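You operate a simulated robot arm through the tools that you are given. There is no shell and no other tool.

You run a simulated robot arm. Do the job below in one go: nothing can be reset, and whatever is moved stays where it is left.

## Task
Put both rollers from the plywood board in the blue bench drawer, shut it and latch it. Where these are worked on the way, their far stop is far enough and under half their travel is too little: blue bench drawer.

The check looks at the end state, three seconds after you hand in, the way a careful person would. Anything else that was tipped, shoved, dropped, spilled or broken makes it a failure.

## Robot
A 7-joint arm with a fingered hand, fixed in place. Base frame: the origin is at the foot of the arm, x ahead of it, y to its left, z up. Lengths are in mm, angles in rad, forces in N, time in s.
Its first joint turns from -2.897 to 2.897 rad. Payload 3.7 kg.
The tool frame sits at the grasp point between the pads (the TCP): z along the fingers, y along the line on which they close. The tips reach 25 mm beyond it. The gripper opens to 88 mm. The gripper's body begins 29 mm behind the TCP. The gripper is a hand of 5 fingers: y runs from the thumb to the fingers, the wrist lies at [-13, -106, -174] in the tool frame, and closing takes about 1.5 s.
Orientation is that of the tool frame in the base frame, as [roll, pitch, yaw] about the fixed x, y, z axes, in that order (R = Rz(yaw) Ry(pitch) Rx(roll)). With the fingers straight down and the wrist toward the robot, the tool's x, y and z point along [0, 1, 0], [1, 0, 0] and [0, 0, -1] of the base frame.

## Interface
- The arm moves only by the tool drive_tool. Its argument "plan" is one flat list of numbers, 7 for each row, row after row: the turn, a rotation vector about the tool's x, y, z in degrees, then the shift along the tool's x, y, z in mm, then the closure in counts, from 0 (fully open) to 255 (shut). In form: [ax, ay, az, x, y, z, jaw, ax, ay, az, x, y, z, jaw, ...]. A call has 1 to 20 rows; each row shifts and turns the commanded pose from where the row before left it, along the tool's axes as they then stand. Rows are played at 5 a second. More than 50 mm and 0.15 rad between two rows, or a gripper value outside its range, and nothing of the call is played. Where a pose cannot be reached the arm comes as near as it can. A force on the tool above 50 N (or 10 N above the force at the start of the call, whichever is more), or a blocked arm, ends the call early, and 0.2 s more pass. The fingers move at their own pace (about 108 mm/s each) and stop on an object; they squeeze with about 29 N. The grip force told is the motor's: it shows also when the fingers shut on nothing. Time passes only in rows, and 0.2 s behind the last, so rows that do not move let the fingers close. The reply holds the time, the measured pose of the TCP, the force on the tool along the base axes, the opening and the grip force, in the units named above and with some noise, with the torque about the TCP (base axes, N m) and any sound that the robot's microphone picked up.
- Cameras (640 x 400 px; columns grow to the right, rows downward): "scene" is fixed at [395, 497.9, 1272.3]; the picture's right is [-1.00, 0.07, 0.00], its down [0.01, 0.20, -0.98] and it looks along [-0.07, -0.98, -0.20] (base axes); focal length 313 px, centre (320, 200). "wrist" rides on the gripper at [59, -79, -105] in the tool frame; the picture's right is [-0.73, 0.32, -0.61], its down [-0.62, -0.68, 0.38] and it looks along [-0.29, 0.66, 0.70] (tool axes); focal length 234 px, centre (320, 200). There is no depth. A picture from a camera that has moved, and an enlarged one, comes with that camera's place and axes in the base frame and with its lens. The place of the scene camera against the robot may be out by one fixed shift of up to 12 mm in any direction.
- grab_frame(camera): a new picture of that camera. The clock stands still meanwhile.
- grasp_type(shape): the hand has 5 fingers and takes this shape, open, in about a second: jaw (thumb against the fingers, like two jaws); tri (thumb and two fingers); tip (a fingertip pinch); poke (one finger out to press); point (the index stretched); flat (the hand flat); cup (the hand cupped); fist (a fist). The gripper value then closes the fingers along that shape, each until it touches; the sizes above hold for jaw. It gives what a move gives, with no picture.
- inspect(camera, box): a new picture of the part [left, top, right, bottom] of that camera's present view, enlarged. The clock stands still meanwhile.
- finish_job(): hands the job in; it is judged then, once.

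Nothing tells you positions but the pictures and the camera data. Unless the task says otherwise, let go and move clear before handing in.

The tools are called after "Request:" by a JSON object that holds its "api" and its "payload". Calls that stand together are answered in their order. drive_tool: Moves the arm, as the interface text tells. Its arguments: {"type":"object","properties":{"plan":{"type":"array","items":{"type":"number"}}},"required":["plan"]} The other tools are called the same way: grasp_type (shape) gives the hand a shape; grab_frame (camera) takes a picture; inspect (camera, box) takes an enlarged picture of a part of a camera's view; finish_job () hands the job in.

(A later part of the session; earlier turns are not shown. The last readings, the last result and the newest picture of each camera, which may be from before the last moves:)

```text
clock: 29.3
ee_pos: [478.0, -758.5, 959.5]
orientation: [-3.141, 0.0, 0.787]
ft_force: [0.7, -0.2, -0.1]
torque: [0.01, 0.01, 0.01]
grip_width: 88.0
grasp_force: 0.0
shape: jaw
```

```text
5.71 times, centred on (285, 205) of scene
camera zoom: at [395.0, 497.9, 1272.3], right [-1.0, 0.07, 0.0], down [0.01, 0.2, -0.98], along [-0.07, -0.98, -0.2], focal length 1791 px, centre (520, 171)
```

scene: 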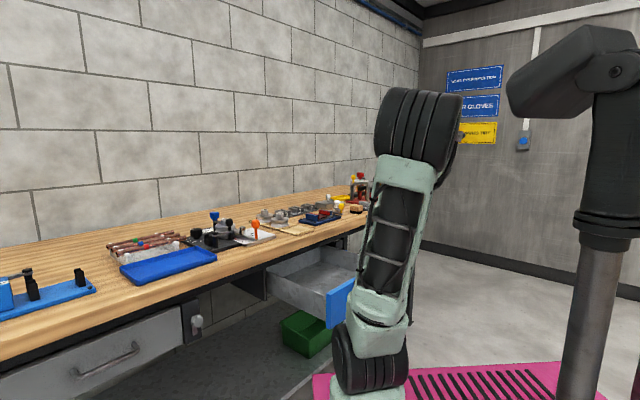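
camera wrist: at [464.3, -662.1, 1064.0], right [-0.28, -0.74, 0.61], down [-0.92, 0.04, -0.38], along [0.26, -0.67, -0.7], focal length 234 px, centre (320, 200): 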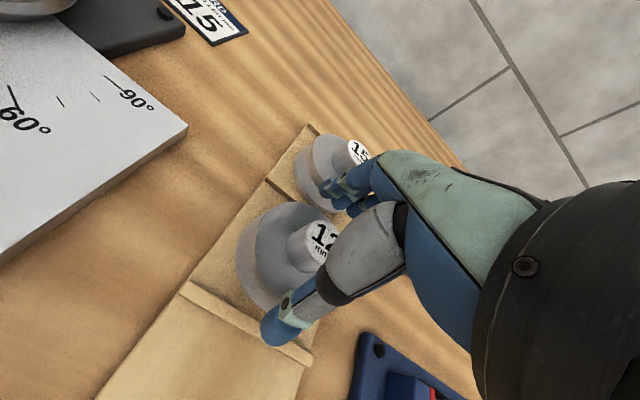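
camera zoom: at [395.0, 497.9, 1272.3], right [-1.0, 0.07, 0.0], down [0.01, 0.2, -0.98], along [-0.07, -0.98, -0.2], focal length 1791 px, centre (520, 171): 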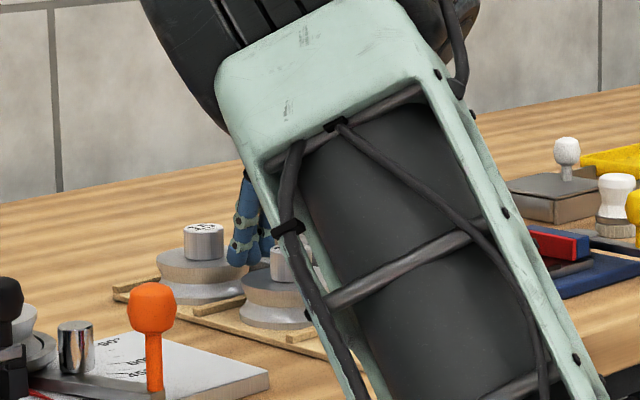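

No contact yet, and the cap is between thumb and fingers. I'll close the hand on it.

Request:
{"api": "drive_tool", "payload": {"plan": [0, 0, 0, 0, 0, 0, 100, 0, 0, 0, 0, 0, 0, 160, 0, 0, 0, 0, 0, 0, 255, 0, 0, 0, 0, 0, 0, 255, 0, 0, 0, 0, 0, 0, 255, 0, 0, 0, 0, 0, 0, 255, 0, 0, 0, 0, 0, 0, 255, 0, 0, 0, 0, 0, 0, 255]}}

Request:
{"api": "grab_frame", "payload": {"camera": "wrist"}}

Request:
{"api": "inspect", "payload": {"camera": "wrist", "box": [200, 140, 400, 360]}}

```text
clock: 31.1
ee_pos: [478.8, -760.3, 959.7]
orientation: [3.141, 0.0, 0.788]
ft_force: [-1.8, 1.3, 2.9]
torque: [0.0, 0.04, 0.01]
grip_width: 44.8
grasp_force: 29.2
shape: jaw
```

```text
taken
camera wrist: at [464.1, -662.0, 1064.4], right [-0.28, -0.74, 0.61], down [-0.92, 0.04, -0.38], along [0.26, -0.67, -0.7], focal length 234 px, centre (320, 200)
```

wrist: 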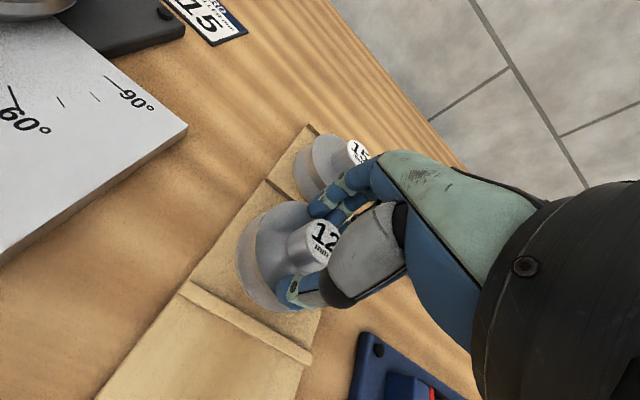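

```text
1.82 times, centred on (300, 250) of wrist
camera zoom: at [464.1, -662.0, 1064.4], right [-0.28, -0.74, 0.61], down [-0.92, 0.04, -0.38], along [0.26, -0.67, -0.7], focal length 426 px, centre (356, 109)
```

zoom: 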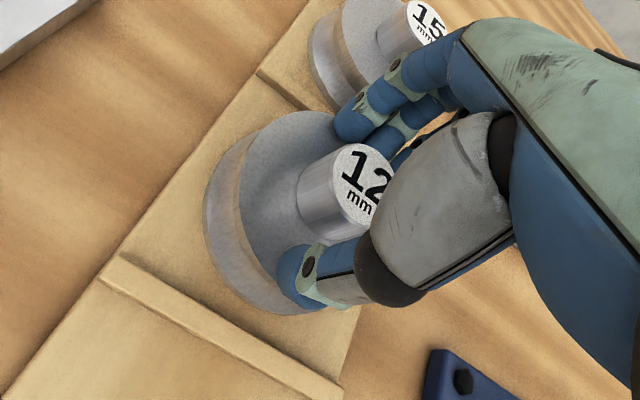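

The fingers have stopped at 44.8 mm with full grip force. I'll test the hold with a small lift and look at it.

Request:
{"api": "drive_tool", "payload": {"plan": [0, 0, 0, 0, 0, -5, 255, 0, 0, 0, 0, 0, -5, 255, 0, 0, 0, 0, 0, 0, 255]}}

Request:
{"api": "inspect", "payload": {"camera": "wrist", "box": [200, 140, 400, 360]}}

Request:
{"api": "inspect", "payload": {"camera": "scene", "box": [240, 170, 330, 240]}}

```text
clock: 31.9
ee_pos: [479.0, -760.1, 968.5]
orientation: [-3.141, 0.001, 0.788]
ft_force: [-1.2, 1.0, -2.9]
torque: [0.07, 0.0, -0.02]
grip_width: 44.4
grasp_force: 28.9
shape: jaw
```

```text
1.82 times, centred on (300, 250) of wrist
camera zoom: at [464.2, -662.2, 1074.2], right [-0.28, -0.74, 0.61], down [-0.92, 0.04, -0.38], along [0.26, -0.67, -0.7], focal length 426 px, centre (356, 109)
```

zoom: 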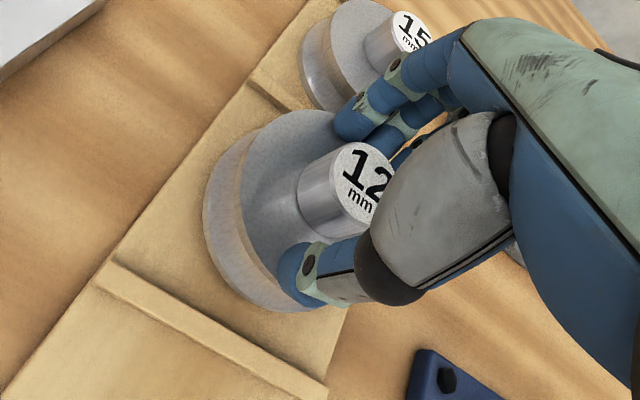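

```text
5.71 times, centred on (285, 205) of scene
camera zoom: at [395.0, 497.9, 1272.3], right [-1.0, 0.07, 0.0], down [0.01, 0.2, -0.98], along [-0.07, -0.98, -0.2], focal length 1791 px, centre (520, 171)
```

zoom: 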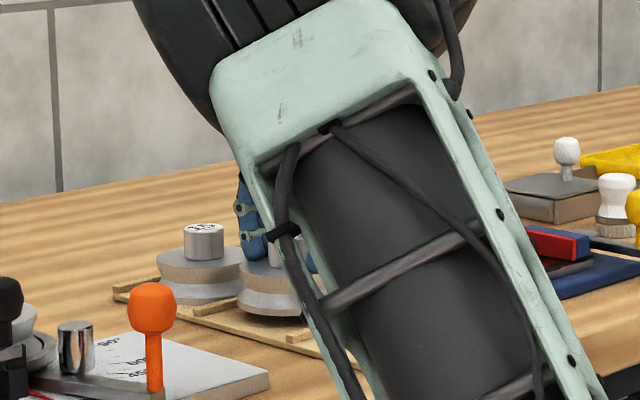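

Roller 12 lifts cleanly with the hand (about 6 N). I'll raise it further and carry it back over the open drawer.

Request:
{"api": "drive_tool", "payload": {"plan": [0, 0, 0, 0, 0, -20, 255, 0, 0, 0, 0, 0, -20, 255, 0, 0, 0, 0, 0, -20, 255, 0, 0, 0, 0, -25, -10, 255, 0, 0, 0, 0, -30, 0, 255, 0, 0, 0, 0, -30, 0, 255, 0, 0, 0, 0, -30, 0, 255, 0, 0, 0, 0, -30, 0, 255, 0, 0, 0, 10, -30, 0, 255, 0, 0, 0, 10, -30, 0, 255, 0, 0, 0, 10, -30, 0, 255, 0, 0, 0, 10, -30, 0, 255, 0, 0, 0, 10, -28, 0, 255, 0, 0, 0, 9, 0, 0, 255, 0, 0, 0, 0, 0, 0, 255]}}

Request:
{"api": "grab_frame", "payload": {"camera": "wrist"}}

Request:
{"api": "grab_frame", "payload": {"camera": "scene"}}

```text
clock: 35.1
ee_pos: [313.6, -511.4, 1039.2]
orientation: [-3.141, -0.001, 0.787]
ft_force: [-0.3, 0.7, -3.2]
torque: [0.0, -0.01, 0.02]
grip_width: 44.3
grasp_force: 28.8
shape: jaw
```

```text
taken
camera wrist: at [299.4, -413.8, 1144.2], right [-0.28, -0.74, 0.61], down [-0.92, 0.04, -0.38], along [0.26, -0.67, -0.7], focal length 234 px, centre (320, 200)
```

wrist: 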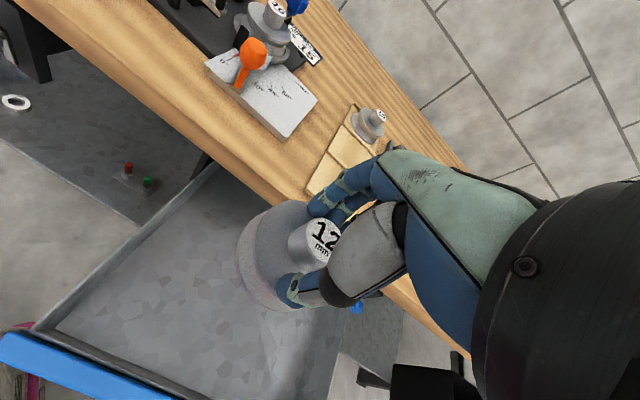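

```text
taken
```

scene: 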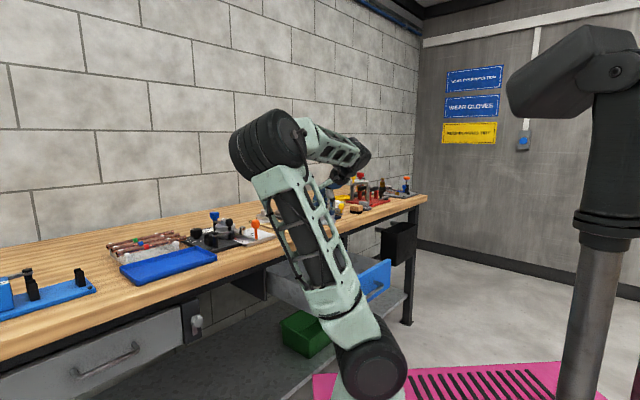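

Roller 12 is over the open drawer at n≈583, s≈-140. I'll zoom in on the drawer interior to estimate the floor height before lowering.

Request:
{"api": "inspect", "payload": {"camera": "wrist", "box": [0, 150, 360, 400]}}

Request:
{"api": "inspect", "payload": {"camera": "scene", "box": [240, 220, 400, 320]}}

```text
1.60 times, centred on (180, 275) of wrist
camera zoom: at [299.4, -413.8, 1144.2], right [-0.28, -0.74, 0.61], down [-0.92, 0.04, -0.38], along [0.26, -0.67, -0.7], focal length 375 px, centre (544, 80)
```

zoom: 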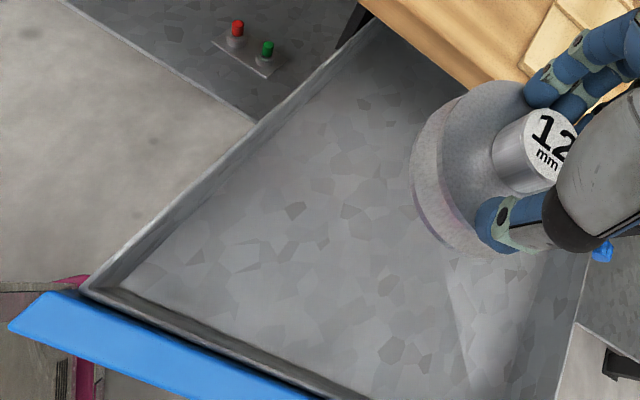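

```text
4.00 times, centred on (320, 270) of scene
camera zoom: at [395.0, 497.9, 1272.3], right [-1.0, 0.07, 0.0], down [0.01, 0.2, -0.98], along [-0.07, -0.98, -0.2], focal length 1253 px, centre (320, -80)
```

zoom: 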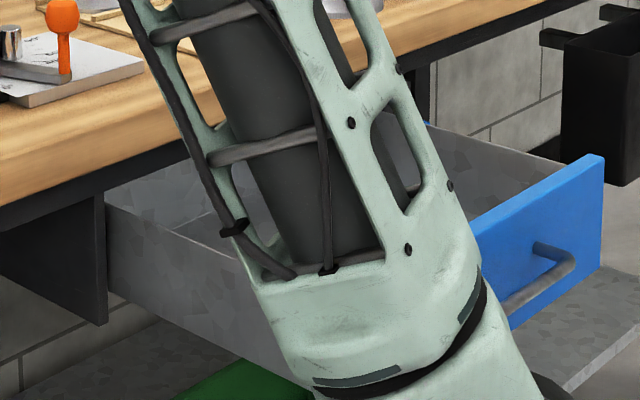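

The drawer floor looks to be at z≈705–715, and the roller is about 51 mm tall, so it should touch at TCP≈765–770. I'll lower to TCP≈795 and recheck.

Request:
{"api": "drive_tool", "payload": {"plan": [0, 0, 0, 0, 0, 30, 255, 0, 0, 0, 0, 0, 30, 255, 0, 0, 0, 0, 0, 30, 255, 0, 0, 0, 0, 0, 30, 255, 0, 0, 0, 0, 0, 30, 255, 0, 0, 0, 0, 0, 30, 255, 0, 0, 0, 0, 0, 30, 255, 0, 0, 0, 0, 0, 30, 255, 0, 0, 0, 0, 0, 0, 255]}}

Request:
{"api": "grab_frame", "payload": {"camera": "wrist"}}

Request:
{"api": "inspect", "payload": {"camera": "scene", "box": [240, 200, 400, 320]}}

```text
clock: 37.1
ee_pos: [314.4, -511.8, 799.0]
orientation: [3.142, 0.001, 0.788]
ft_force: [-0.5, -0.6, -1.8]
torque: [0.0, -0.01, 0.0]
grip_width: 32.4
grasp_force: 28.5
shape: jaw
```

```text
taken
camera wrist: at [298.8, -413.8, 903.4], right [-0.28, -0.74, 0.61], down [-0.92, 0.04, -0.38], along [0.26, -0.67, -0.7], focal length 234 px, centre (320, 200)
```

wrist: 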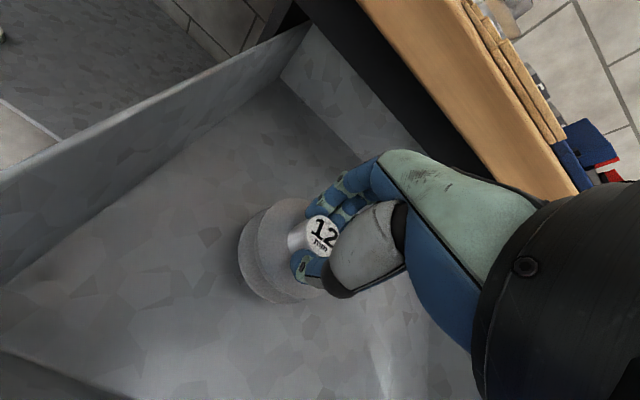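

```text
3.33 times, centred on (320, 260) of scene
camera zoom: at [395.0, 497.9, 1272.3], right [-1.0, 0.07, 0.0], down [0.01, 0.2, -0.98], along [-0.07, -0.98, -0.2], focal length 1044 px, centre (320, 0)
```

zoom: 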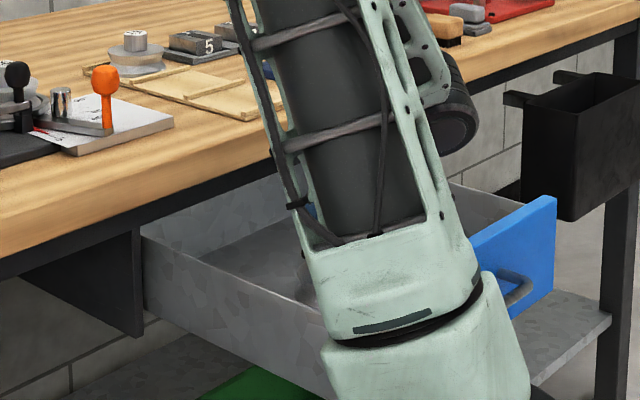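

The grip width changed to 32 mm during the descent, so I'll check how the roller sits in the hand.

Request:
{"api": "inspect", "payload": {"camera": "wrist", "box": [200, 140, 400, 340]}}

```text
2.00 times, centred on (300, 240) of wrist
camera zoom: at [298.8, -413.8, 903.4], right [-0.28, -0.74, 0.61], down [-0.92, 0.04, -0.38], along [0.26, -0.67, -0.7], focal length 468 px, centre (360, 120)
```

zoom: 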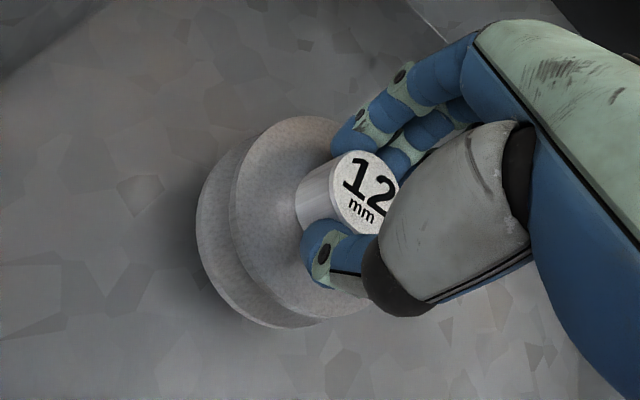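

The hand now grips the cap squarely from both sides at 32 mm, after the roller shifted about 6 mm toward the fingers. The drawer floor triangulates to z≈714, so I'll lower in small steps and watch the force.

Request:
{"api": "drive_tool", "payload": {"plan": [0, 0, 0, 0, 0, 5, 255, 0, 0, 0, 0, 0, 5, 255, 0, 0, 0, 0, 0, 5, 255, 0, 0, 0, 0, 0, 0, 255]}}

Request:
{"api": "drive_tool", "payload": {"plan": [0, 0, 0, 0, 0, 2, 255, 0, 0, 0, 0, 0, 2, 255, 0, 0, 0, 0, 0, 0, 255]}}

Request:
{"api": "inspect", "payload": {"camera": "wrist", "box": [200, 140, 400, 340]}}

```text
clock: 38.1
ee_pos: [312.7, -511.3, 784.4]
orientation: [3.141, -0.001, 0.787]
ft_force: [0.0, -0.2, -2.2]
torque: [0.01, 0.01, -0.01]
grip_width: 32.6
grasp_force: 28.6
shape: jaw
```

```text
clock: 38.9
ee_pos: [313.6, -511.2, 779.1]
orientation: [-3.141, 0.0, 0.786]
ft_force: [-0.2, 0.2, -2.6]
torque: [0.02, -0.01, 0.01]
grip_width: 32.6
grasp_force: 28.7
shape: jaw
```

```text
2.00 times, centred on (300, 240) of wrist
camera zoom: at [298.5, -413.7, 884.9], right [-0.28, -0.74, 0.61], down [-0.92, 0.04, -0.38], along [0.26, -0.67, -0.7], focal length 468 px, centre (360, 120)
```

zoom: 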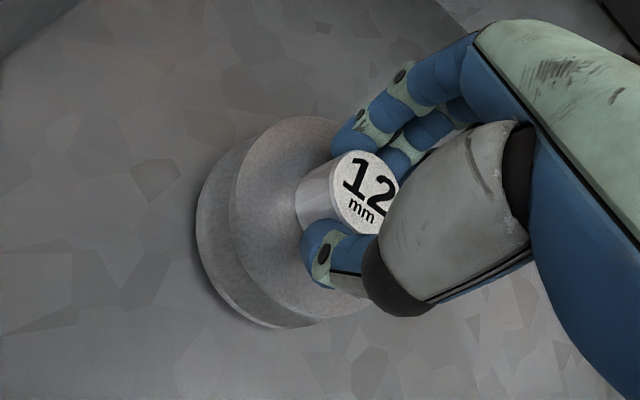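

Still hanging free, and the shadow is closing up. I'll continue in small steps.

Request:
{"api": "drive_tool", "payload": {"plan": [0, 0, 0, 0, 0, 2, 255, 0, 0, 0, 0, 0, 2, 255, 0, 0, 0, 0, 0, 0, 255]}}

Request:
{"api": "drive_tool", "payload": {"plan": [0, 0, 0, 0, 0, 1.5, 255, 0, 0, 0, 0, 0, 1.5, 255, 0, 0, 0, 0, 0, 0, 255]}}

```text
clock: 39.7
ee_pos: [313.3, -511.4, 775.4]
orientation: [3.14, 0.001, 0.788]
ft_force: [-0.5, 0.7, -2.7]
torque: [0.0, 0.02, -0.02]
grip_width: 32.6
grasp_force: 29.5
shape: jaw
```

```text
clock: 40.5
ee_pos: [312.7, -511.4, 773.8]
orientation: [3.138, 0.002, 0.788]
ft_force: [0.5, 1.7, 15.1]
torque: [-0.03, -0.09, 0.04]
grip_width: 34.1
grasp_force: 29.2
shape: jaw
```

The roller is on the drawer floor (15 N up). I'll ease up a touch and open the hand.

Request:
{"api": "drive_tool", "payload": {"plan": [0, 0, 0, 0, 0, -1.2, 255, 0, 0, 0, 0, 0, 0, 180, 0, 0, 0, 0, 0, 0, 100, 0, 0, 0, 0, 0, 0, 0, 0, 0, 0, 0, 0, 0, 0, 0, 0, 0, 0, 0, 0, 0, 0, 0, 0, 0, 0, 0, 0]}}

Request:
{"api": "grab_frame", "payload": {"camera": "wrist"}}

```text
clock: 42.1
ee_pos: [313.2, -511.9, 772.8]
orientation: [-3.141, -0.001, 0.786]
ft_force: [0.1, 0.2, -1.0]
torque: [0.01, 0.0, -0.01]
grip_width: 87.4
grasp_force: 0.1
shape: jaw
```

```text
taken
camera wrist: at [298.4, -413.7, 879.0], right [-0.28, -0.74, 0.61], down [-0.92, 0.04, -0.38], along [0.26, -0.67, -0.7], focal length 234 px, centre (320, 200)
```

wrist: 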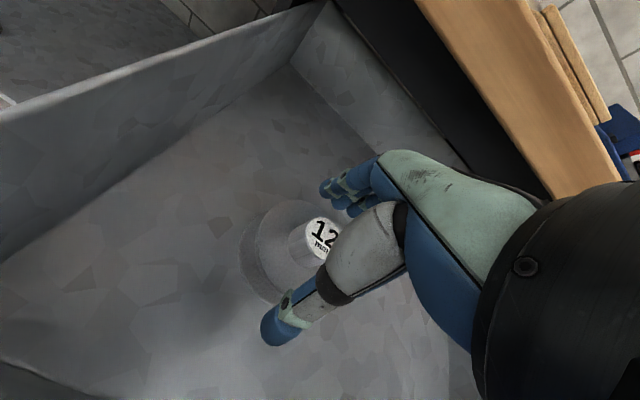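

Roller 12 is standing in the drawer. I'll rise clear and go over to roller 15.

Request:
{"api": "drive_tool", "payload": {"plan": [0, 0, 0, 0, 0, -15, 0, 0, 0, 0, 0, 0, -30, 0, 0, 0, 0, 0, 0, -35, 0, 0, 0, 0, 0, 0, -40, 0, 0, 0, 0, 0, 0, -40, 0, 0, 0, 0, 0, 0, -40, 0, 0, 0, 0, 0, 0, -40, 0, 0, 0, 0, -10, 0, -20, 0, 0, 0, 0, -10, 30, 0, 0, 0, 0, 0, -10, 40, 0, 0, 0, 0, 0, -10, 40, 0, 0, 0, 0, 0, -10, 40, 0, 0, 0, 0, 0, -10, 40, 0, 0, 0, 0, 0, 0, 40, 0, 0, 0, 0, 0, 0, 40, 0, 0, 0, 0, 0, 0, 40, 0, 0, 0, 0, 0, 0, 0, 0, 0]}}

Request:
{"api": "grab_frame", "payload": {"camera": "wrist"}}

Request:
{"api": "grab_frame", "payload": {"camera": "scene"}}

```text
clock: 45.7
ee_pos: [490.6, -773.4, 1033.3]
orientation: [-3.141, 0.0, 0.786]
ft_force: [-0.6, -0.1, 0.6]
torque: [-0.01, -0.01, -0.01]
grip_width: 87.7
grasp_force: 0.1
shape: jaw
```

```text
taken
camera wrist: at [476.2, -675.6, 1138.7], right [-0.28, -0.74, 0.61], down [-0.92, 0.04, -0.38], along [0.26, -0.67, -0.7], focal length 234 px, centre (320, 200)
```

wrist: 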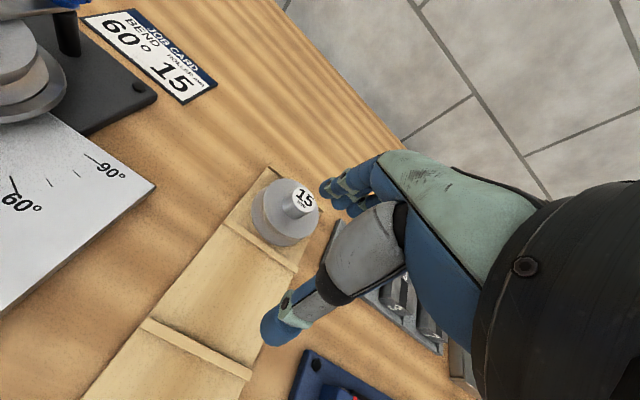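

```text
taken
```

scene: 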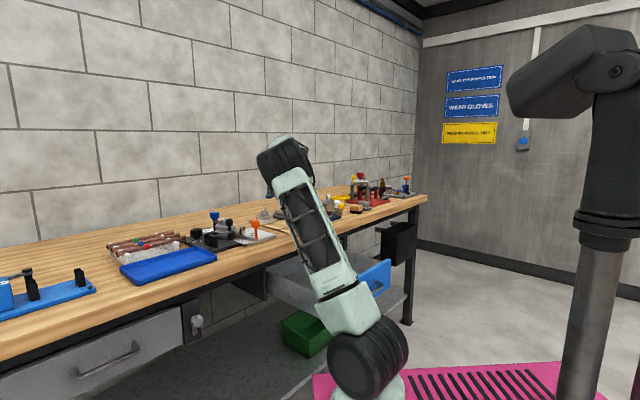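

Roller 15's cap is at s≈-199, n≈977.5, z≈952. I'll move above it and see whether the arm still reaches that far with the fingers vertical.

Request:
{"api": "drive_tool", "payload": {"plan": [0, 0, 0, 1, 30, 0, 0, 0, 0, 0, 0, 30, 10, 0, 0, 0, 0, 0, 23.7, 23, 0, 0, 0, 0, 0, 0, 0, 0]}}

Request:
{"api": "grab_frame", "payload": {"camera": "wrist"}}

```text
clock: 46.7
ee_pos: [551.8, -831.3, 999.8]
orientation: [3.141, 0.0, 0.787]
ft_force: [-1.6, -0.7, -0.1]
torque: [-0.01, 0.0, -0.02]
grip_width: 87.7
grasp_force: 0.0
shape: jaw
```

```text
taken
camera wrist: at [536.0, -734.0, 1105.2], right [-0.28, -0.74, 0.61], down [-0.92, 0.04, -0.38], along [0.26, -0.67, -0.7], focal length 234 px, centre (320, 200)
```

wrist: 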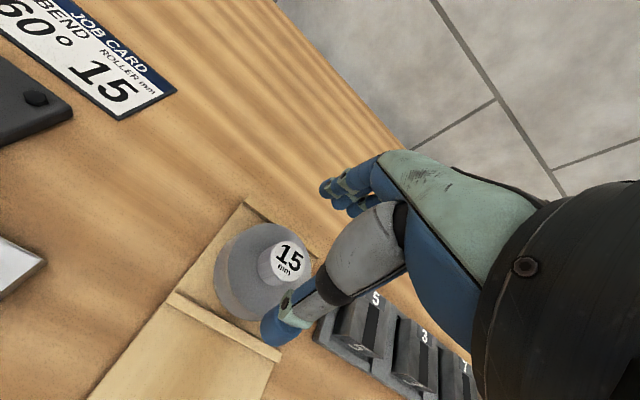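

The arm reaches it. I'll correct by about 3 mm and descend, stopping slightly higher than last time so the fingertips don't press on the flange.

Request:
{"api": "drive_tool", "payload": {"plan": [0, 0, 0, -3, -1, 14, 0, 0, 0, 0, 0, 0, 12, 0, 0, 0, 0, 0, 0, 6, 0, 0, 0, 0, 0, 0, 5, 0, 0, 0, 0, 0, 0, 0, 0]}}

Request:
{"api": "inspect", "payload": {"camera": "wrist", "box": [200, 140, 400, 360]}}

Request:
{"api": "inspect", "payload": {"camera": "scene", "box": [230, 170, 340, 240]}}

```text
clock: 47.9
ee_pos: [546.9, -833.8, 963.0]
orientation: [-3.14, 0.0, 0.788]
ft_force: [-0.6, -0.1, -0.4]
torque: [0.01, 0.02, -0.03]
grip_width: 87.9
grasp_force: 0.1
shape: jaw
```

```text
1.82 times, centred on (300, 250) of wrist
camera zoom: at [533.0, -734.8, 1068.7], right [-0.28, -0.74, 0.61], down [-0.92, 0.04, -0.38], along [0.26, -0.67, -0.7], focal length 426 px, centre (356, 109)
```

zoom: 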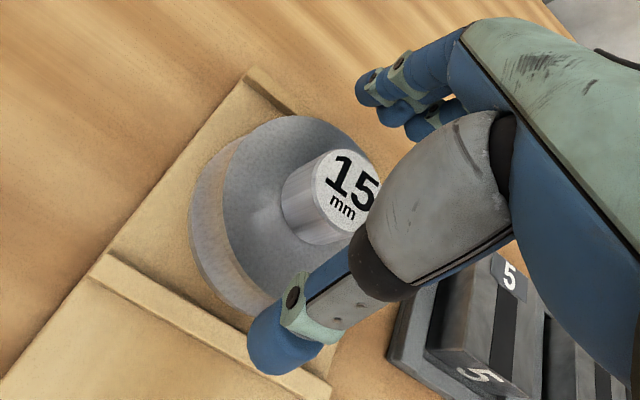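

```text
5.71 times, centred on (285, 205) of scene
camera zoom: at [395.0, 497.9, 1272.3], right [-1.0, 0.07, 0.0], down [0.01, 0.2, -0.98], along [-0.07, -0.98, -0.2], focal length 1791 px, centre (520, 171)
```

zoom: 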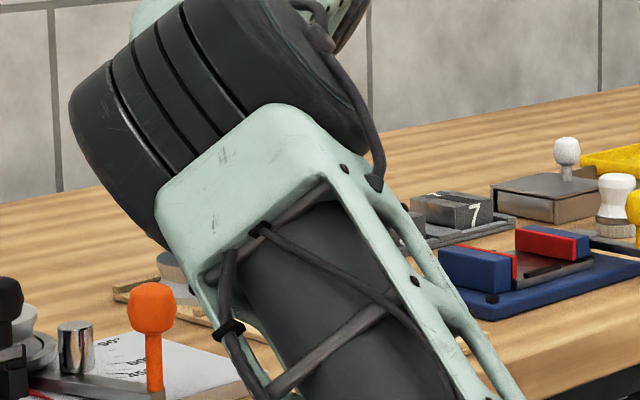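

The cap is centred within about 2 mm. Roller 12 settled slightly toward the finger side, so I'll shift 4 mm that way and close.

Request:
{"api": "drive_tool", "payload": {"plan": [0, 0, 0, 0, -4, 1, 0, 0, 0, 0, 0, 0, 0, 100, 0, 0, 0, 0, 0, 0, 160, 0, 0, 0, 0, 0, 0, 255, 0, 0, 0, 0, 0, 0, 255, 0, 0, 0, 0, 0, 0, 255, 0, 0, 0, 0, 0, 0, 255, 0, 0, 0, 0, 0, 0, 255, 0, 0, 0, 0, 0, 0, 255]}}

Request:
{"api": "inspect", "payload": {"camera": "wrist", "box": [200, 140, 400, 360]}}

```text
clock: 49.9
ee_pos: [544.5, -830.8, 963.0]
orientation: [3.141, 0.001, 0.787]
ft_force: [-0.7, 0.4, 0.0]
torque: [-0.02, -0.02, 0.0]
grip_width: 22.4
grasp_force: 29.3
shape: jaw
```

```text
1.82 times, centred on (300, 250) of wrist
camera zoom: at [530.1, -731.9, 1067.7], right [-0.28, -0.74, 0.61], down [-0.92, 0.04, -0.38], along [0.26, -0.67, -0.7], focal length 426 px, centre (356, 109)
```

zoom: 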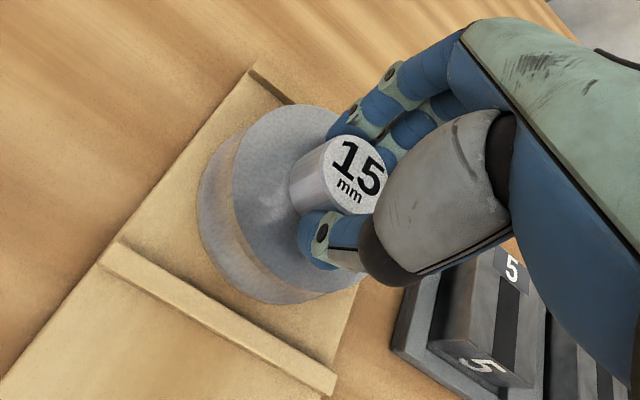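

It grips at 22 mm with the fingers on both sides of the cap. I'll do a test lift.

Request:
{"api": "drive_tool", "payload": {"plan": [0, 0, 0, 0, 0, -5, 255, 0, 0, 0, 0, 0, -5, 255, 0, 0, 0, 0, 0, -5, 255, 0, 0, 0, 0, 0, 0, 255]}}

Request:
{"api": "inspect", "payload": {"camera": "wrist", "box": [200, 140, 400, 360]}}

```text
clock: 50.9
ee_pos: [544.6, -831.0, 977.2]
orientation: [3.141, 0.0, 0.787]
ft_force: [-0.1, -0.4, -2.9]
torque: [0.0, 0.0, 0.0]
grip_width: 21.9
grasp_force: 29.1
shape: jaw
```

```text
1.82 times, centred on (300, 250) of wrist
camera zoom: at [530.0, -731.9, 1082.9], right [-0.28, -0.74, 0.61], down [-0.92, 0.04, -0.38], along [0.26, -0.67, -0.7], focal length 426 px, centre (356, 109)
```

zoom: 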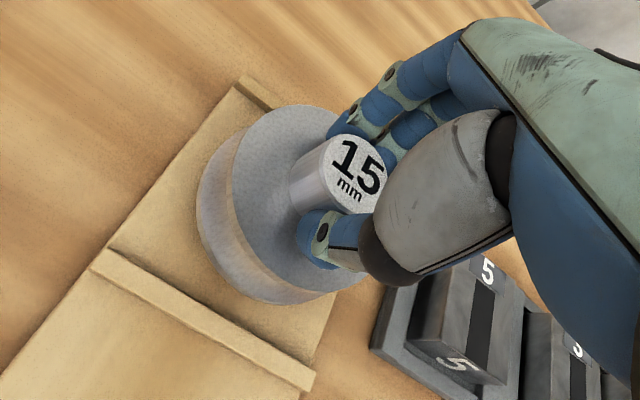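

Roller 15 is held too. I'll raise it and carry it over the other half of the drawer.

Request:
{"api": "drive_tool", "payload": {"plan": [0, 0, 0, 0, 0, -20, 255, 0, 0, 0, 0, 0, -20, 255, 0, 0, 0, 0, -10, -20, 255, 0, 0, 0, 0, -25, -5, 255, 0, 0, 0, 0, -30, 0, 255, 0, 0, 0, 0, -30, 0, 255, 0, 0, 0, 0, -30, 0, 255, 0, 0, 0, 0, -30, 0, 255, 0, 0, 0, 0, -30, 0, 255, 0, 0, 0, 0, -30, 0, 255, 0, 0, 0, 0, -30, 0, 255, 0, 0, 0, -10, -30, 0, 255, 0, 0, 0, -10, -30, 0, 255, 0, 0, 0, -10, -30, 0, 255, 0, 0, 0, -10, -30, 0, 255, 0, 0, 0, -10, -15, 0, 255, 0, 0, 0, -10, 0, 0, 255, 0, 0, 0, 0, 0, 0, 255]}}

Request:
{"api": "grab_frame", "payload": {"camera": "wrist"}}

Request:
{"api": "grab_frame", "payload": {"camera": "scene"}}

```text
clock: 54.7
ee_pos: [232.4, -603.8, 1042.9]
orientation: [3.141, 0.0, 0.786]
ft_force: [-0.1, 0.1, -2.6]
torque: [0.02, 0.04, -0.01]
grip_width: 21.8
grasp_force: 29.0
shape: jaw
```

```text
taken
camera wrist: at [218.0, -506.1, 1148.3], right [-0.28, -0.74, 0.61], down [-0.92, 0.04, -0.38], along [0.26, -0.67, -0.7], focal length 234 px, centre (320, 200)
```

wrist: 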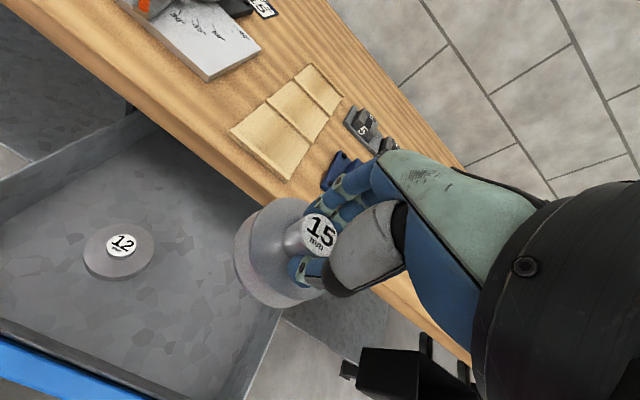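

```text
taken
```

scene: 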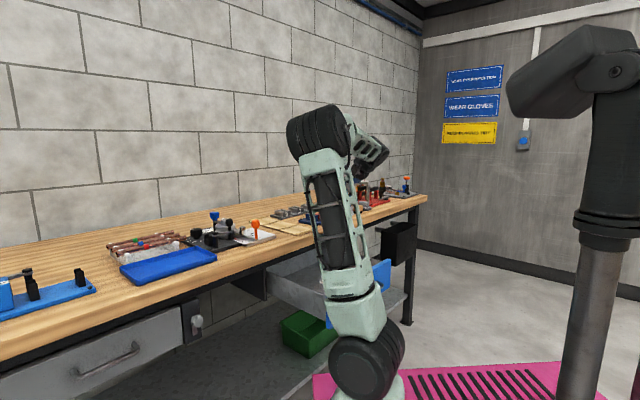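

Roller 12 stands upright in the drawer, and roller 15 is over free floor at s≈-263. I'll lower to just above the floor.

Request:
{"api": "drive_tool", "payload": {"plan": [0, 0, 0, 0, 0, 30, 255, 0, 0, 0, 0, 0, 30, 255, 0, 0, 0, 0, 0, 30, 255, 0, 0, 0, 0, 0, 30, 255, 0, 0, 0, 0, 0, 30, 255, 0, 0, 0, 0, 0, 30, 255, 0, 0, 0, 0, 0, 30, 255, 0, 0, 0, 0, 0, 20, 255, 0, 0, 0, 0, 0, 8, 255, 0, 0, 0, 0, 0, 0, 255]}}

Request:
{"api": "grab_frame", "payload": {"camera": "wrist"}}

```text
clock: 56.9
ee_pos: [232.4, -603.4, 803.8]
orientation: [3.141, 0.001, 0.789]
ft_force: [0.3, 0.0, -2.6]
torque: [0.02, -0.01, 0.01]
grip_width: 22.1
grasp_force: 28.8
shape: jaw
```

```text
taken
camera wrist: at [218.7, -506.1, 909.4], right [-0.28, -0.74, 0.61], down [-0.92, 0.04, -0.38], along [0.26, -0.67, -0.7], focal length 234 px, centre (320, 200)
```

wrist: 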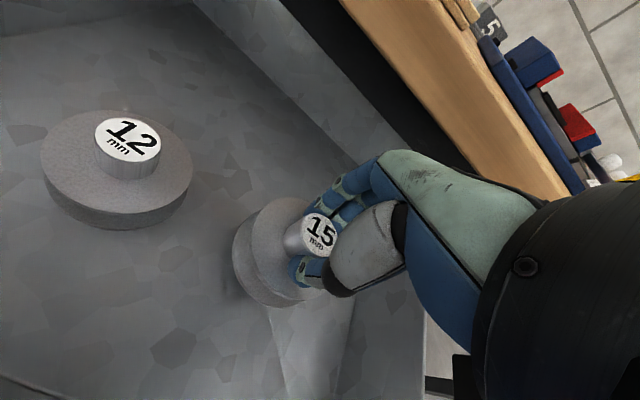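

Still free of contact. I'll continue in small steps to the floor.

Request:
{"api": "drive_tool", "payload": {"plan": [0, 0, 0, 0, 0, 5, 255, 0, 0, 0, 0, 0, 5, 255, 0, 0, 0, 0, 0, 5, 255, 0, 0, 0, 0, 0, 0, 255]}}

Request:
{"api": "drive_tool", "payload": {"plan": [0, 0, 0, 0, 0, 2, 255, 0, 0, 0, 0, 0, 2, 255, 0, 0, 0, 0, 0, 0, 255]}}

Request:
{"api": "drive_tool", "payload": {"plan": [0, 0, 0, 0, 0, 1.5, 255, 0, 0, 0, 0, 0, 1.5, 255, 0, 0, 0, 0, 0, 0, 255]}}

```text
clock: 57.9
ee_pos: [234.3, -603.7, 789.6]
orientation: [-3.141, -0.002, 0.787]
ft_force: [-1.2, 0.8, -2.6]
torque: [0.01, 0.0, -0.03]
grip_width: 22.4
grasp_force: 29.5
shape: jaw
```

```text
clock: 58.7
ee_pos: [232.3, -604.2, 785.1]
orientation: [-3.141, 0.0, 0.787]
ft_force: [-0.4, -1.1, -2.7]
torque: [0.01, 0.01, 0.01]
grip_width: 21.7
grasp_force: 28.9
shape: jaw
```

```text
clock: 59.5
ee_pos: [232.1, -604.2, 783.0]
orientation: [-3.141, -0.002, 0.786]
ft_force: [0.2, 0.2, -2.4]
torque: [0.02, -0.01, -0.02]
grip_width: 21.8
grasp_force: 29.0
shape: jaw
```

Request:
{"api": "drive_tool", "payload": {"plan": [0, 0, 0, 0, 0, 1.5, 255, 0, 0, 0, 0, 0, 1.5, 255, 0, 0, 0, 0, 0, 0, 255]}}

Request:
{"api": "drive_tool", "payload": {"plan": [0, 0, 0, 0, 0, 1.5, 255, 0, 0, 0, 0, 0, 0, 255]}}

```text
clock: 60.3
ee_pos: [232.7, -604.7, 778.1]
orientation: [3.141, -0.001, 0.788]
ft_force: [-0.1, -0.4, -1.9]
torque: [-0.01, 0.0, -0.03]
grip_width: 21.7
grasp_force: 29.0
shape: jaw
```

```text
clock: 60.9
ee_pos: [234.4, -604.8, 776.9]
orientation: [3.141, 0.0, 0.787]
ft_force: [0.2, 0.1, -2.7]
torque: [0.0, 0.0, 0.01]
grip_width: 21.7
grasp_force: 29.0
shape: jaw
```

The force is still just the roller's weight at TCP 777, so I'll keep going down in 1.5 mm steps.

Request:
{"api": "drive_tool", "payload": {"plan": [0, 0, 0, 0, 0, 1.5, 255, 0, 0, 0, 0, 0, 0, 255]}}

Request:
{"api": "drive_tool", "payload": {"plan": [0, 0, 0, 0, 0, 1.5, 255, 0, 0, 0, 0, 0, 0, 255]}}

Request:
{"api": "inspect", "payload": {"camera": "wrist", "box": [200, 140, 400, 360]}}

```text
clock: 61.5
ee_pos: [232.8, -604.3, 777.5]
orientation: [3.141, 0.0, 0.787]
ft_force: [-0.2, 0.4, -2.5]
torque: [-0.03, 0.03, 0.01]
grip_width: 21.8
grasp_force: 28.6
shape: jaw
```

```text
clock: 62.1
ee_pos: [234.0, -603.3, 774.7]
orientation: [3.141, 0.0, 0.788]
ft_force: [-0.6, -0.1, -2.9]
torque: [0.0, 0.04, 0.01]
grip_width: 21.8
grasp_force: 29.4
shape: jaw
```

```text
1.82 times, centred on (300, 250) of wrist
camera zoom: at [218.3, -506.1, 880.3], right [-0.28, -0.74, 0.61], down [-0.92, 0.04, -0.38], along [0.26, -0.67, -0.7], focal length 426 px, centre (356, 109)
```

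zoom: 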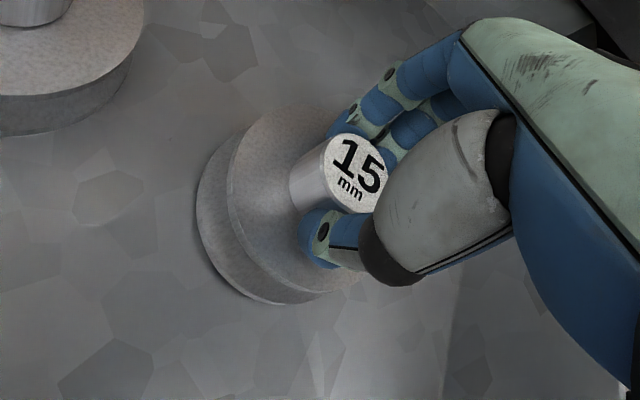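

Request:
{"api": "drive_tool", "payload": {"plan": [0, 0, 0, 0, 0, 1.5, 255, 0, 0, 0, 0, 0, 0, 255]}}

Request:
{"api": "drive_tool", "payload": {"plan": [0, 0, 0, 0, 0, 1.2, 255, 0, 0, 0, 0, 0, 0, 255]}}

```text
clock: 62.7
ee_pos: [233.6, -604.7, 774.3]
orientation: [-3.14, 0.0, 0.788]
ft_force: [-1.4, -0.4, -1.7]
torque: [0.0, 0.01, 0.01]
grip_width: 21.9
grasp_force: 29.1
shape: jaw
```

```text
clock: 63.3
ee_pos: [233.0, -604.2, 773.4]
orientation: [-3.14, 0.0, 0.789]
ft_force: [-0.7, 0.5, 0.0]
torque: [-0.07, -0.04, 0.04]
grip_width: 21.9
grasp_force: 29.3
shape: jaw
```

The weight has just come off the hand, so the roller is on the floor. I'll release gently.

Request:
{"api": "drive_tool", "payload": {"plan": [0, 0, 0, 0, 0, 0.3, 255, 0, 0, 0, 0, 0, 0, 200, 0, 0, 0, 0, 0, 0, 120, 0, 0, 0, 0, 0, 0, 40, 0, 0, 0, 0, 0, 0, 0, 0, 0, 0, 0, 0, 0, 0, 0, 0, 0, 0, 0, 0, 0]}}

Request:
{"api": "drive_tool", "payload": {"plan": [0, 0, 0, 0, 0, -15, 0, 0, 0, 0, 0, 0, -30, 0, 0, 0, 0, 0, 0, -35, 0, 0, 0, 0, 0, 0, -40, 0, 0, 0, 0, 0, 0, -40, 0, 0, 0, 0, 0, -40, -40, 0, 0, 0, 0, 0, -40, -40, 0, 0, 0, 0, 0, -40, 0, 0, 0, 0, 0, 0, 0, 0, 0]}}

Request:
{"api": "grab_frame", "payload": {"camera": "wrist"}}

Request:
{"api": "grab_frame", "payload": {"camera": "scene"}}

```text
clock: 64.9
ee_pos: [233.2, -604.6, 771.7]
orientation: [-3.141, 0.0, 0.787]
ft_force: [0.0, -0.5, -0.3]
torque: [0.0, -0.01, 0.0]
grip_width: 87.9
grasp_force: 0.0
shape: jaw
```

```text
refused: row 6 steps farther than a row can; nothing moved
```

```text
taken
camera wrist: at [218.6, -506.1, 877.5], right [-0.28, -0.74, 0.61], down [-0.92, 0.04, -0.38], along [0.26, -0.67, -0.7], focal length 234 px, centre (320, 200)
```

wrist: 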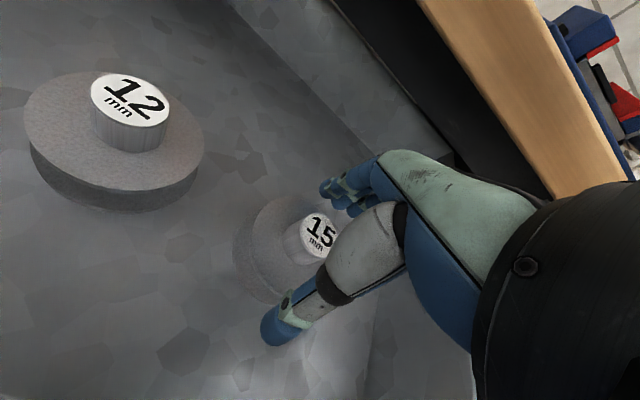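

```text
taken
```

scene: 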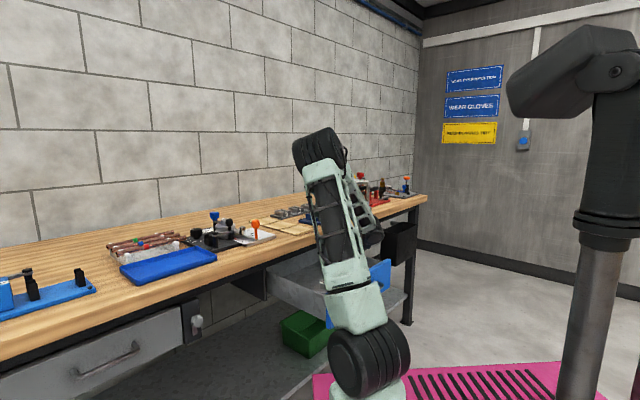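

Both rollers are in the drawer and the hand is open. I'll rise straight up and then back away toward the robot.

Request:
{"api": "drive_tool", "payload": {"plan": [0, 0, 0, 0, 0, -15, 0, 0, 0, 0, 0, 0, -30, 0, 0, 0, 0, 0, 0, -35, 0, 0, 0, 0, 0, 0, -40, 0, 0, 0, 0, 0, 0, -40, 0, 0, 0, 0, 0, 0, -40, 0, 0, 0, 0, 0, 0, -30, 0, 0, 0, 0, 6.5, -40, 0, 0, 0, 0, 0, 10, -40, 0, 0, 0, 0, 0, 10, -40, 0, 0, 0, 0, 0, 10, -40, 0, 0, 0, 0, 0, 10, -40, 0, 0, 0, 0, 0, 19, -23, 0, 0, 0, 0, 0, 0, 0, 0, 0]}}

Request:
{"api": "grab_frame", "payload": {"camera": "wrist"}}

Request:
{"api": "grab_frame", "payload": {"camera": "scene"}}

```text
clock: 67.9
ee_pos: [121.9, -399.7, 1003.5]
orientation: [-3.141, 0.001, 0.789]
ft_force: [0.5, 0.3, 0.7]
torque: [-0.03, 0.01, 0.01]
grip_width: 87.6
grasp_force: 0.0
shape: jaw
```

```text
taken
camera wrist: at [106.7, -302.0, 1108.0], right [-0.28, -0.74, 0.61], down [-0.92, 0.04, -0.38], along [0.26, -0.67, -0.7], focal length 234 px, centre (320, 200)
```

wrist: 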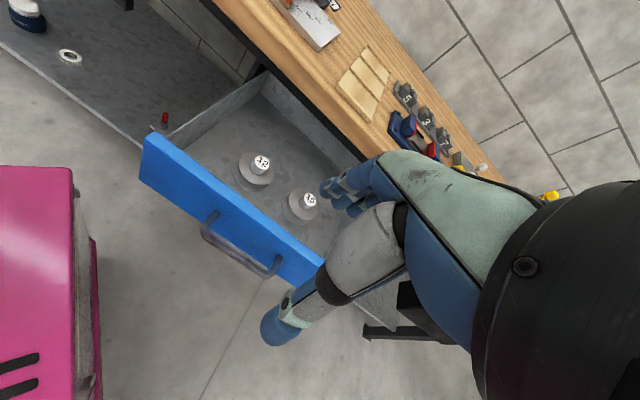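

```text
taken
```

scene: 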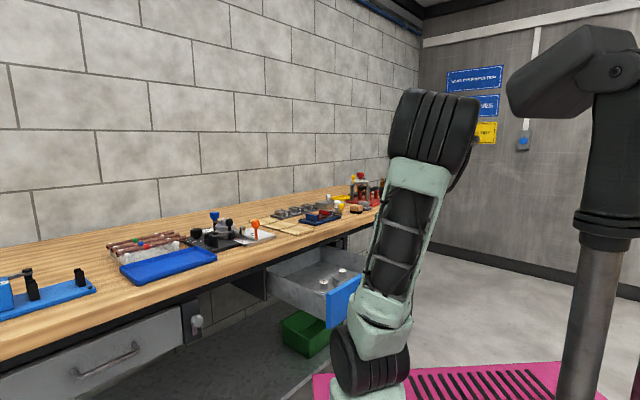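

Both rollers stand upright in the drawer. I'll retrace the earlier path: tilt the hand, lower to the handle, and grip it to push the drawer in.

Request:
{"api": "drive_tool", "payload": {"plan": [-8, 0, 0, 0, 0, 0, 0, -8, 0, 0, 0, 0, 0, 0, -8, 0, 0, 0, 0, 0, 0, -8, 0, 0, 0, 0, 0, 0, -8, 0, 0, 0, 0, 0, 0, -8, 0, 0, 0, 0, 0, 0, -8, 0, 0, 0, 0, 0, 0, -8, 0, 0, 0, 0, 0, 0, -8, 0, 0, 0, 0, 0, 0, -8, 0, 0, 0, 0, 0, 0, 0, 0, 0, 0, 0, 0, 0]}}

Request:
{"api": "drive_tool", "payload": {"plan": [0, 0, 0, 0, -39.4, 6.94, 0, 0, 0, 0, 0, -39.4, 6.94, 0, 0, 0, 0, 0, -39.4, 6.94, 0, 0, 0, 0, 0, -39.4, 6.94, 0, 0, 0, 0, 0, -39.4, 6.94, 0, 0, 0, 0, 0, -41.4, 7.3, 0, 0, 0, 0, 0, 0, 0, 0]}}

Request:
{"api": "grab_frame", "payload": {"camera": "wrist"}}

Request:
{"api": "grab_frame", "payload": {"camera": "scene"}}

```text
clock: 70.3
ee_pos: [120.6, -400.2, 1002.2]
orientation: [1.743, 0.0, 0.787]
ft_force: [-0.9, -0.2, 0.4]
torque: [0.04, -0.01, 0.0]
grip_width: 87.9
grasp_force: 0.1
shape: jaw
```

```text
clock: 71.9
ee_pos: [120.6, -399.9, 760.2]
orientation: [1.745, 0.001, 0.789]
ft_force: [-0.6, 0.0, 0.3]
torque: [0.01, 0.03, 0.01]
grip_width: 88.0
grasp_force: 0.0
shape: jaw
```

```text
taken
camera wrist: at [79.0, -275.7, 700.9], right [-0.9, -0.13, 0.42], down [-0.26, -0.63, -0.74], along [0.36, -0.77, 0.53], focal length 234 px, centre (320, 200)
```

wrist: 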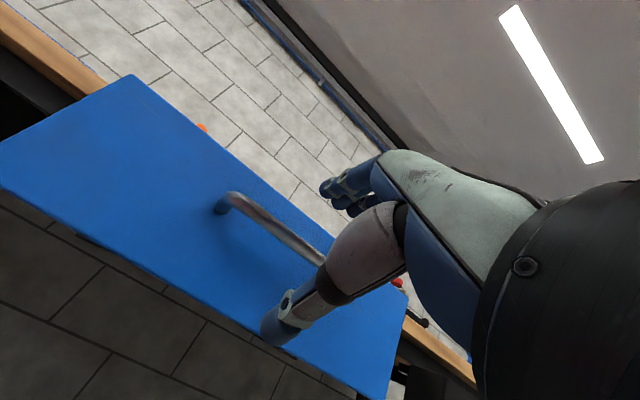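

```text
taken
```

scene: 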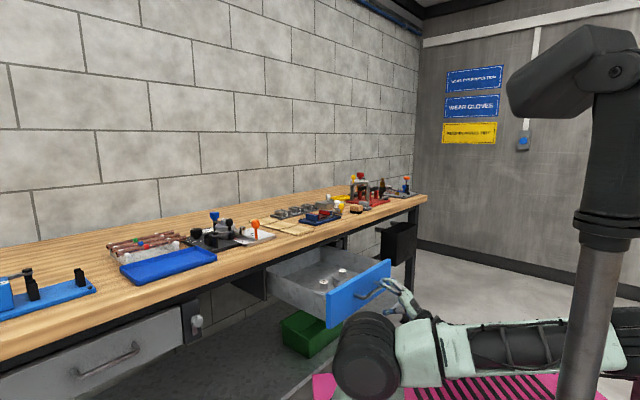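

The hand is in front of the handle in the same pose as before. I'll advance and close on the bar.

Request:
{"api": "drive_tool", "payload": {"plan": [0, 0, 0, 0, 0, 0, 90, 0, 0, 0, 0, 0, 0, 90, 0, 0, 0, 0, 2.9, 16.3, 90, 0, 0, 0, 0, 2.9, 16.3, 90, 0, 0, 0, 0, 2.9, 16.3, 90, 0, 0, 0, 0, 0, 0, 90, 0, 0, 0, 0, 0, 0, 255, 0, 0, 0, 0, 0, 0, 255, 0, 0, 0, 0, 0, 0, 255, 0, 0, 0, 0, 0, 0, 255, 0, 0, 0, 0, 0, 0, 255, 0, 0, 0, 0, 0, 0, 255]}}

Request:
{"api": "grab_frame", "payload": {"camera": "wrist"}}

```text
clock: 74.5
ee_pos: [157.4, -435.6, 760.0]
orientation: [1.747, 0.0, 0.791]
ft_force: [6.5, -4.7, -4.9]
torque: [-0.09, 0.1, 0.06]
grip_width: 0.0
grasp_force: 29.0
shape: jaw
```

```text
taken
camera wrist: at [115.0, -310.7, 701.0], right [-0.9, -0.13, 0.42], down [-0.26, -0.62, -0.74], along [0.36, -0.77, 0.53], focal length 234 px, centre (320, 200)
```

wrist: 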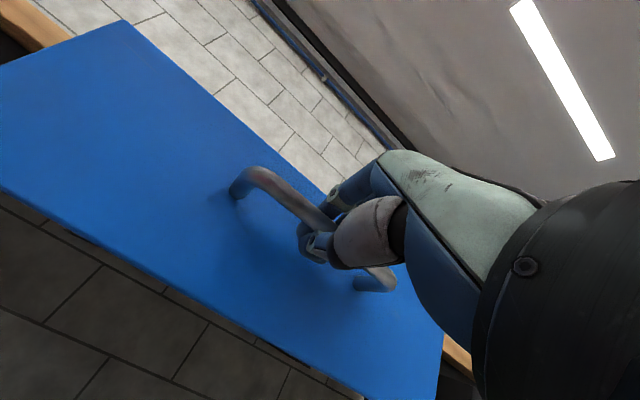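

The handle is gripped again. I'll push the drawer in slowly so the rollers don't tip.

Request:
{"api": "drive_tool", "payload": {"plan": [0, 0, 0, 0, 0.87, 4.92, 255, 0, 0, 0, 0, 1.74, 9.85, 255, 0, 0, 0, 0, 1.74, 9.85, 255, 0, 0, 0, 0, 1.74, 9.85, 255, 0, 0, 0, 0, 1.74, 9.85, 255, 0, 0, 0, 0, 1.74, 9.85, 255, 0, 0, 0, 0, 1.74, 9.85, 255, 0, 0, 0, 0, 1.74, 9.85, 255, 0, 0, 0, 0, 1.74, 9.85, 255, 0, 0, 0, 0, 1.74, 9.85, 255, 0, 0, 0, 0, 1.74, 9.85, 255, 0, 0, 0, 0, 1.74, 9.85, 255, 0, 0, 0, 0, 1.74, 9.85, 255, 0, 0, 0, 0, 1.74, 9.85, 255, 0, 0, 0, 0, 1.74, 9.85, 255, 0, 0, 0, 0, 1.74, 9.85, 255, 0, 0, 0, 0, 1.74, 9.85, 255, 0, 0, 0, 0, 0.87, 4.92, 255]}}

Request:
{"api": "grab_frame", "payload": {"camera": "scene"}}

Request:
{"api": "inspect", "payload": {"camera": "scene", "box": [240, 200, 400, 320]}}

```text
clock: 78.3
ee_pos: [277.0, -554.7, 759.8]
orientation: [1.744, 0.0, 0.79]
ft_force: [1.8, 1.7, -6.7]
torque: [-0.1, 0.07, -0.01]
grip_width: 0.3
grasp_force: 28.8
shape: jaw
```

```text
taken
```

scene: 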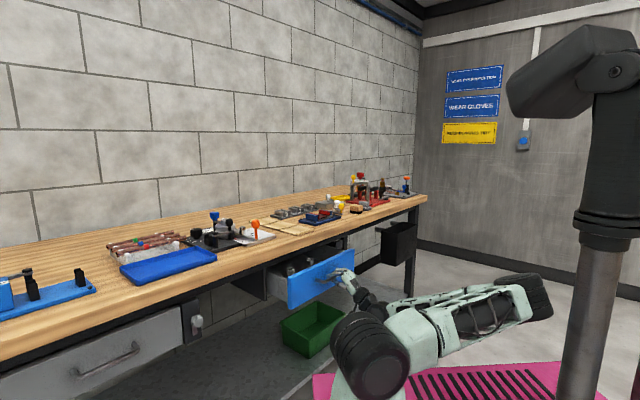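

```text
3.33 times, centred on (320, 260) of scene
camera zoom: at [395.0, 497.9, 1272.3], right [-1.0, 0.07, 0.0], down [0.01, 0.2, -0.98], along [-0.07, -0.98, -0.2], focal length 1044 px, centre (320, 0)
```

zoom: 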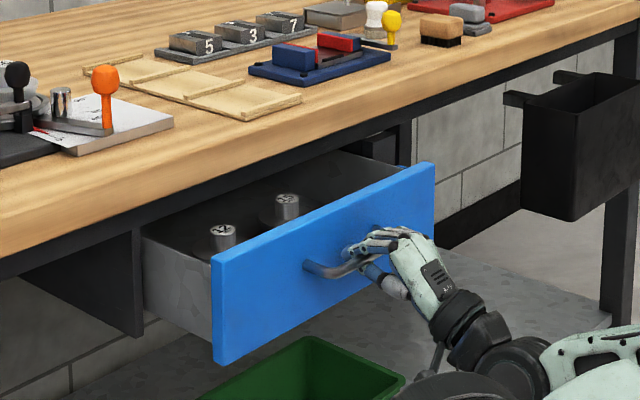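

It slides in with the rollers upright, about 97 mm to go. I'll keep pushing, slower near the end.

Request:
{"api": "drive_tool", "payload": {"plan": [0, 0, 0, 0, 0.87, 4.92, 255, 0, 0, 0, 0, 1.74, 9.85, 255, 0, 0, 0, 0, 1.74, 9.85, 255, 0, 0, 0, 0, 1.74, 9.85, 255, 0, 0, 0, 0, 1.74, 9.85, 255, 0, 0, 0, 0, 1.74, 9.85, 255, 0, 0, 0, 0, 1.74, 9.85, 255, 0, 0, 0, 0, 1.74, 9.85, 255, 0, 0, 0, 0, 1.39, 7.88, 255, 0, 0, 0, 0, 0.87, 4.92, 255, 0, 0, 0, 0, 0.69, 3.94, 255, 0, 0, 0, 0, 0.52, 2.95, 255, 0, 0, 0, 0, 0.52, 2.95, 255]}}

Request:
{"api": "inspect", "payload": {"camera": "scene", "box": [240, 200, 400, 320]}}

```text
clock: 81.1
ee_pos: [344.9, -624.0, 759.3]
orientation: [1.745, 0.001, 0.788]
ft_force: [-1.4, -0.4, -2.0]
torque: [-0.14, 0.07, 0.01]
grip_width: 0.0
grasp_force: 28.9
shape: jaw
```

```text
3.33 times, centred on (320, 260) of scene
camera zoom: at [395.0, 497.9, 1272.3], right [-1.0, 0.07, 0.0], down [0.01, 0.2, -0.98], along [-0.07, -0.98, -0.2], focal length 1044 px, centre (320, 0)
```

zoom: 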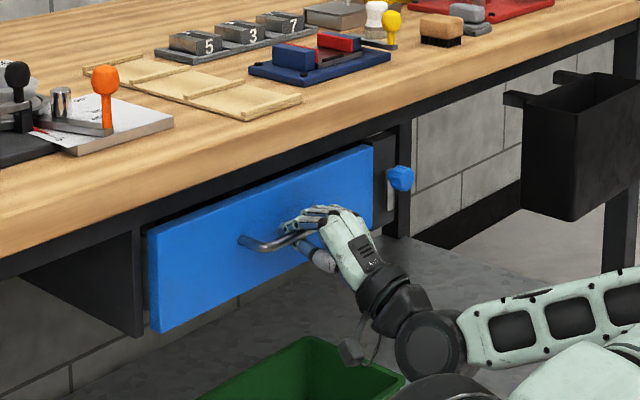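

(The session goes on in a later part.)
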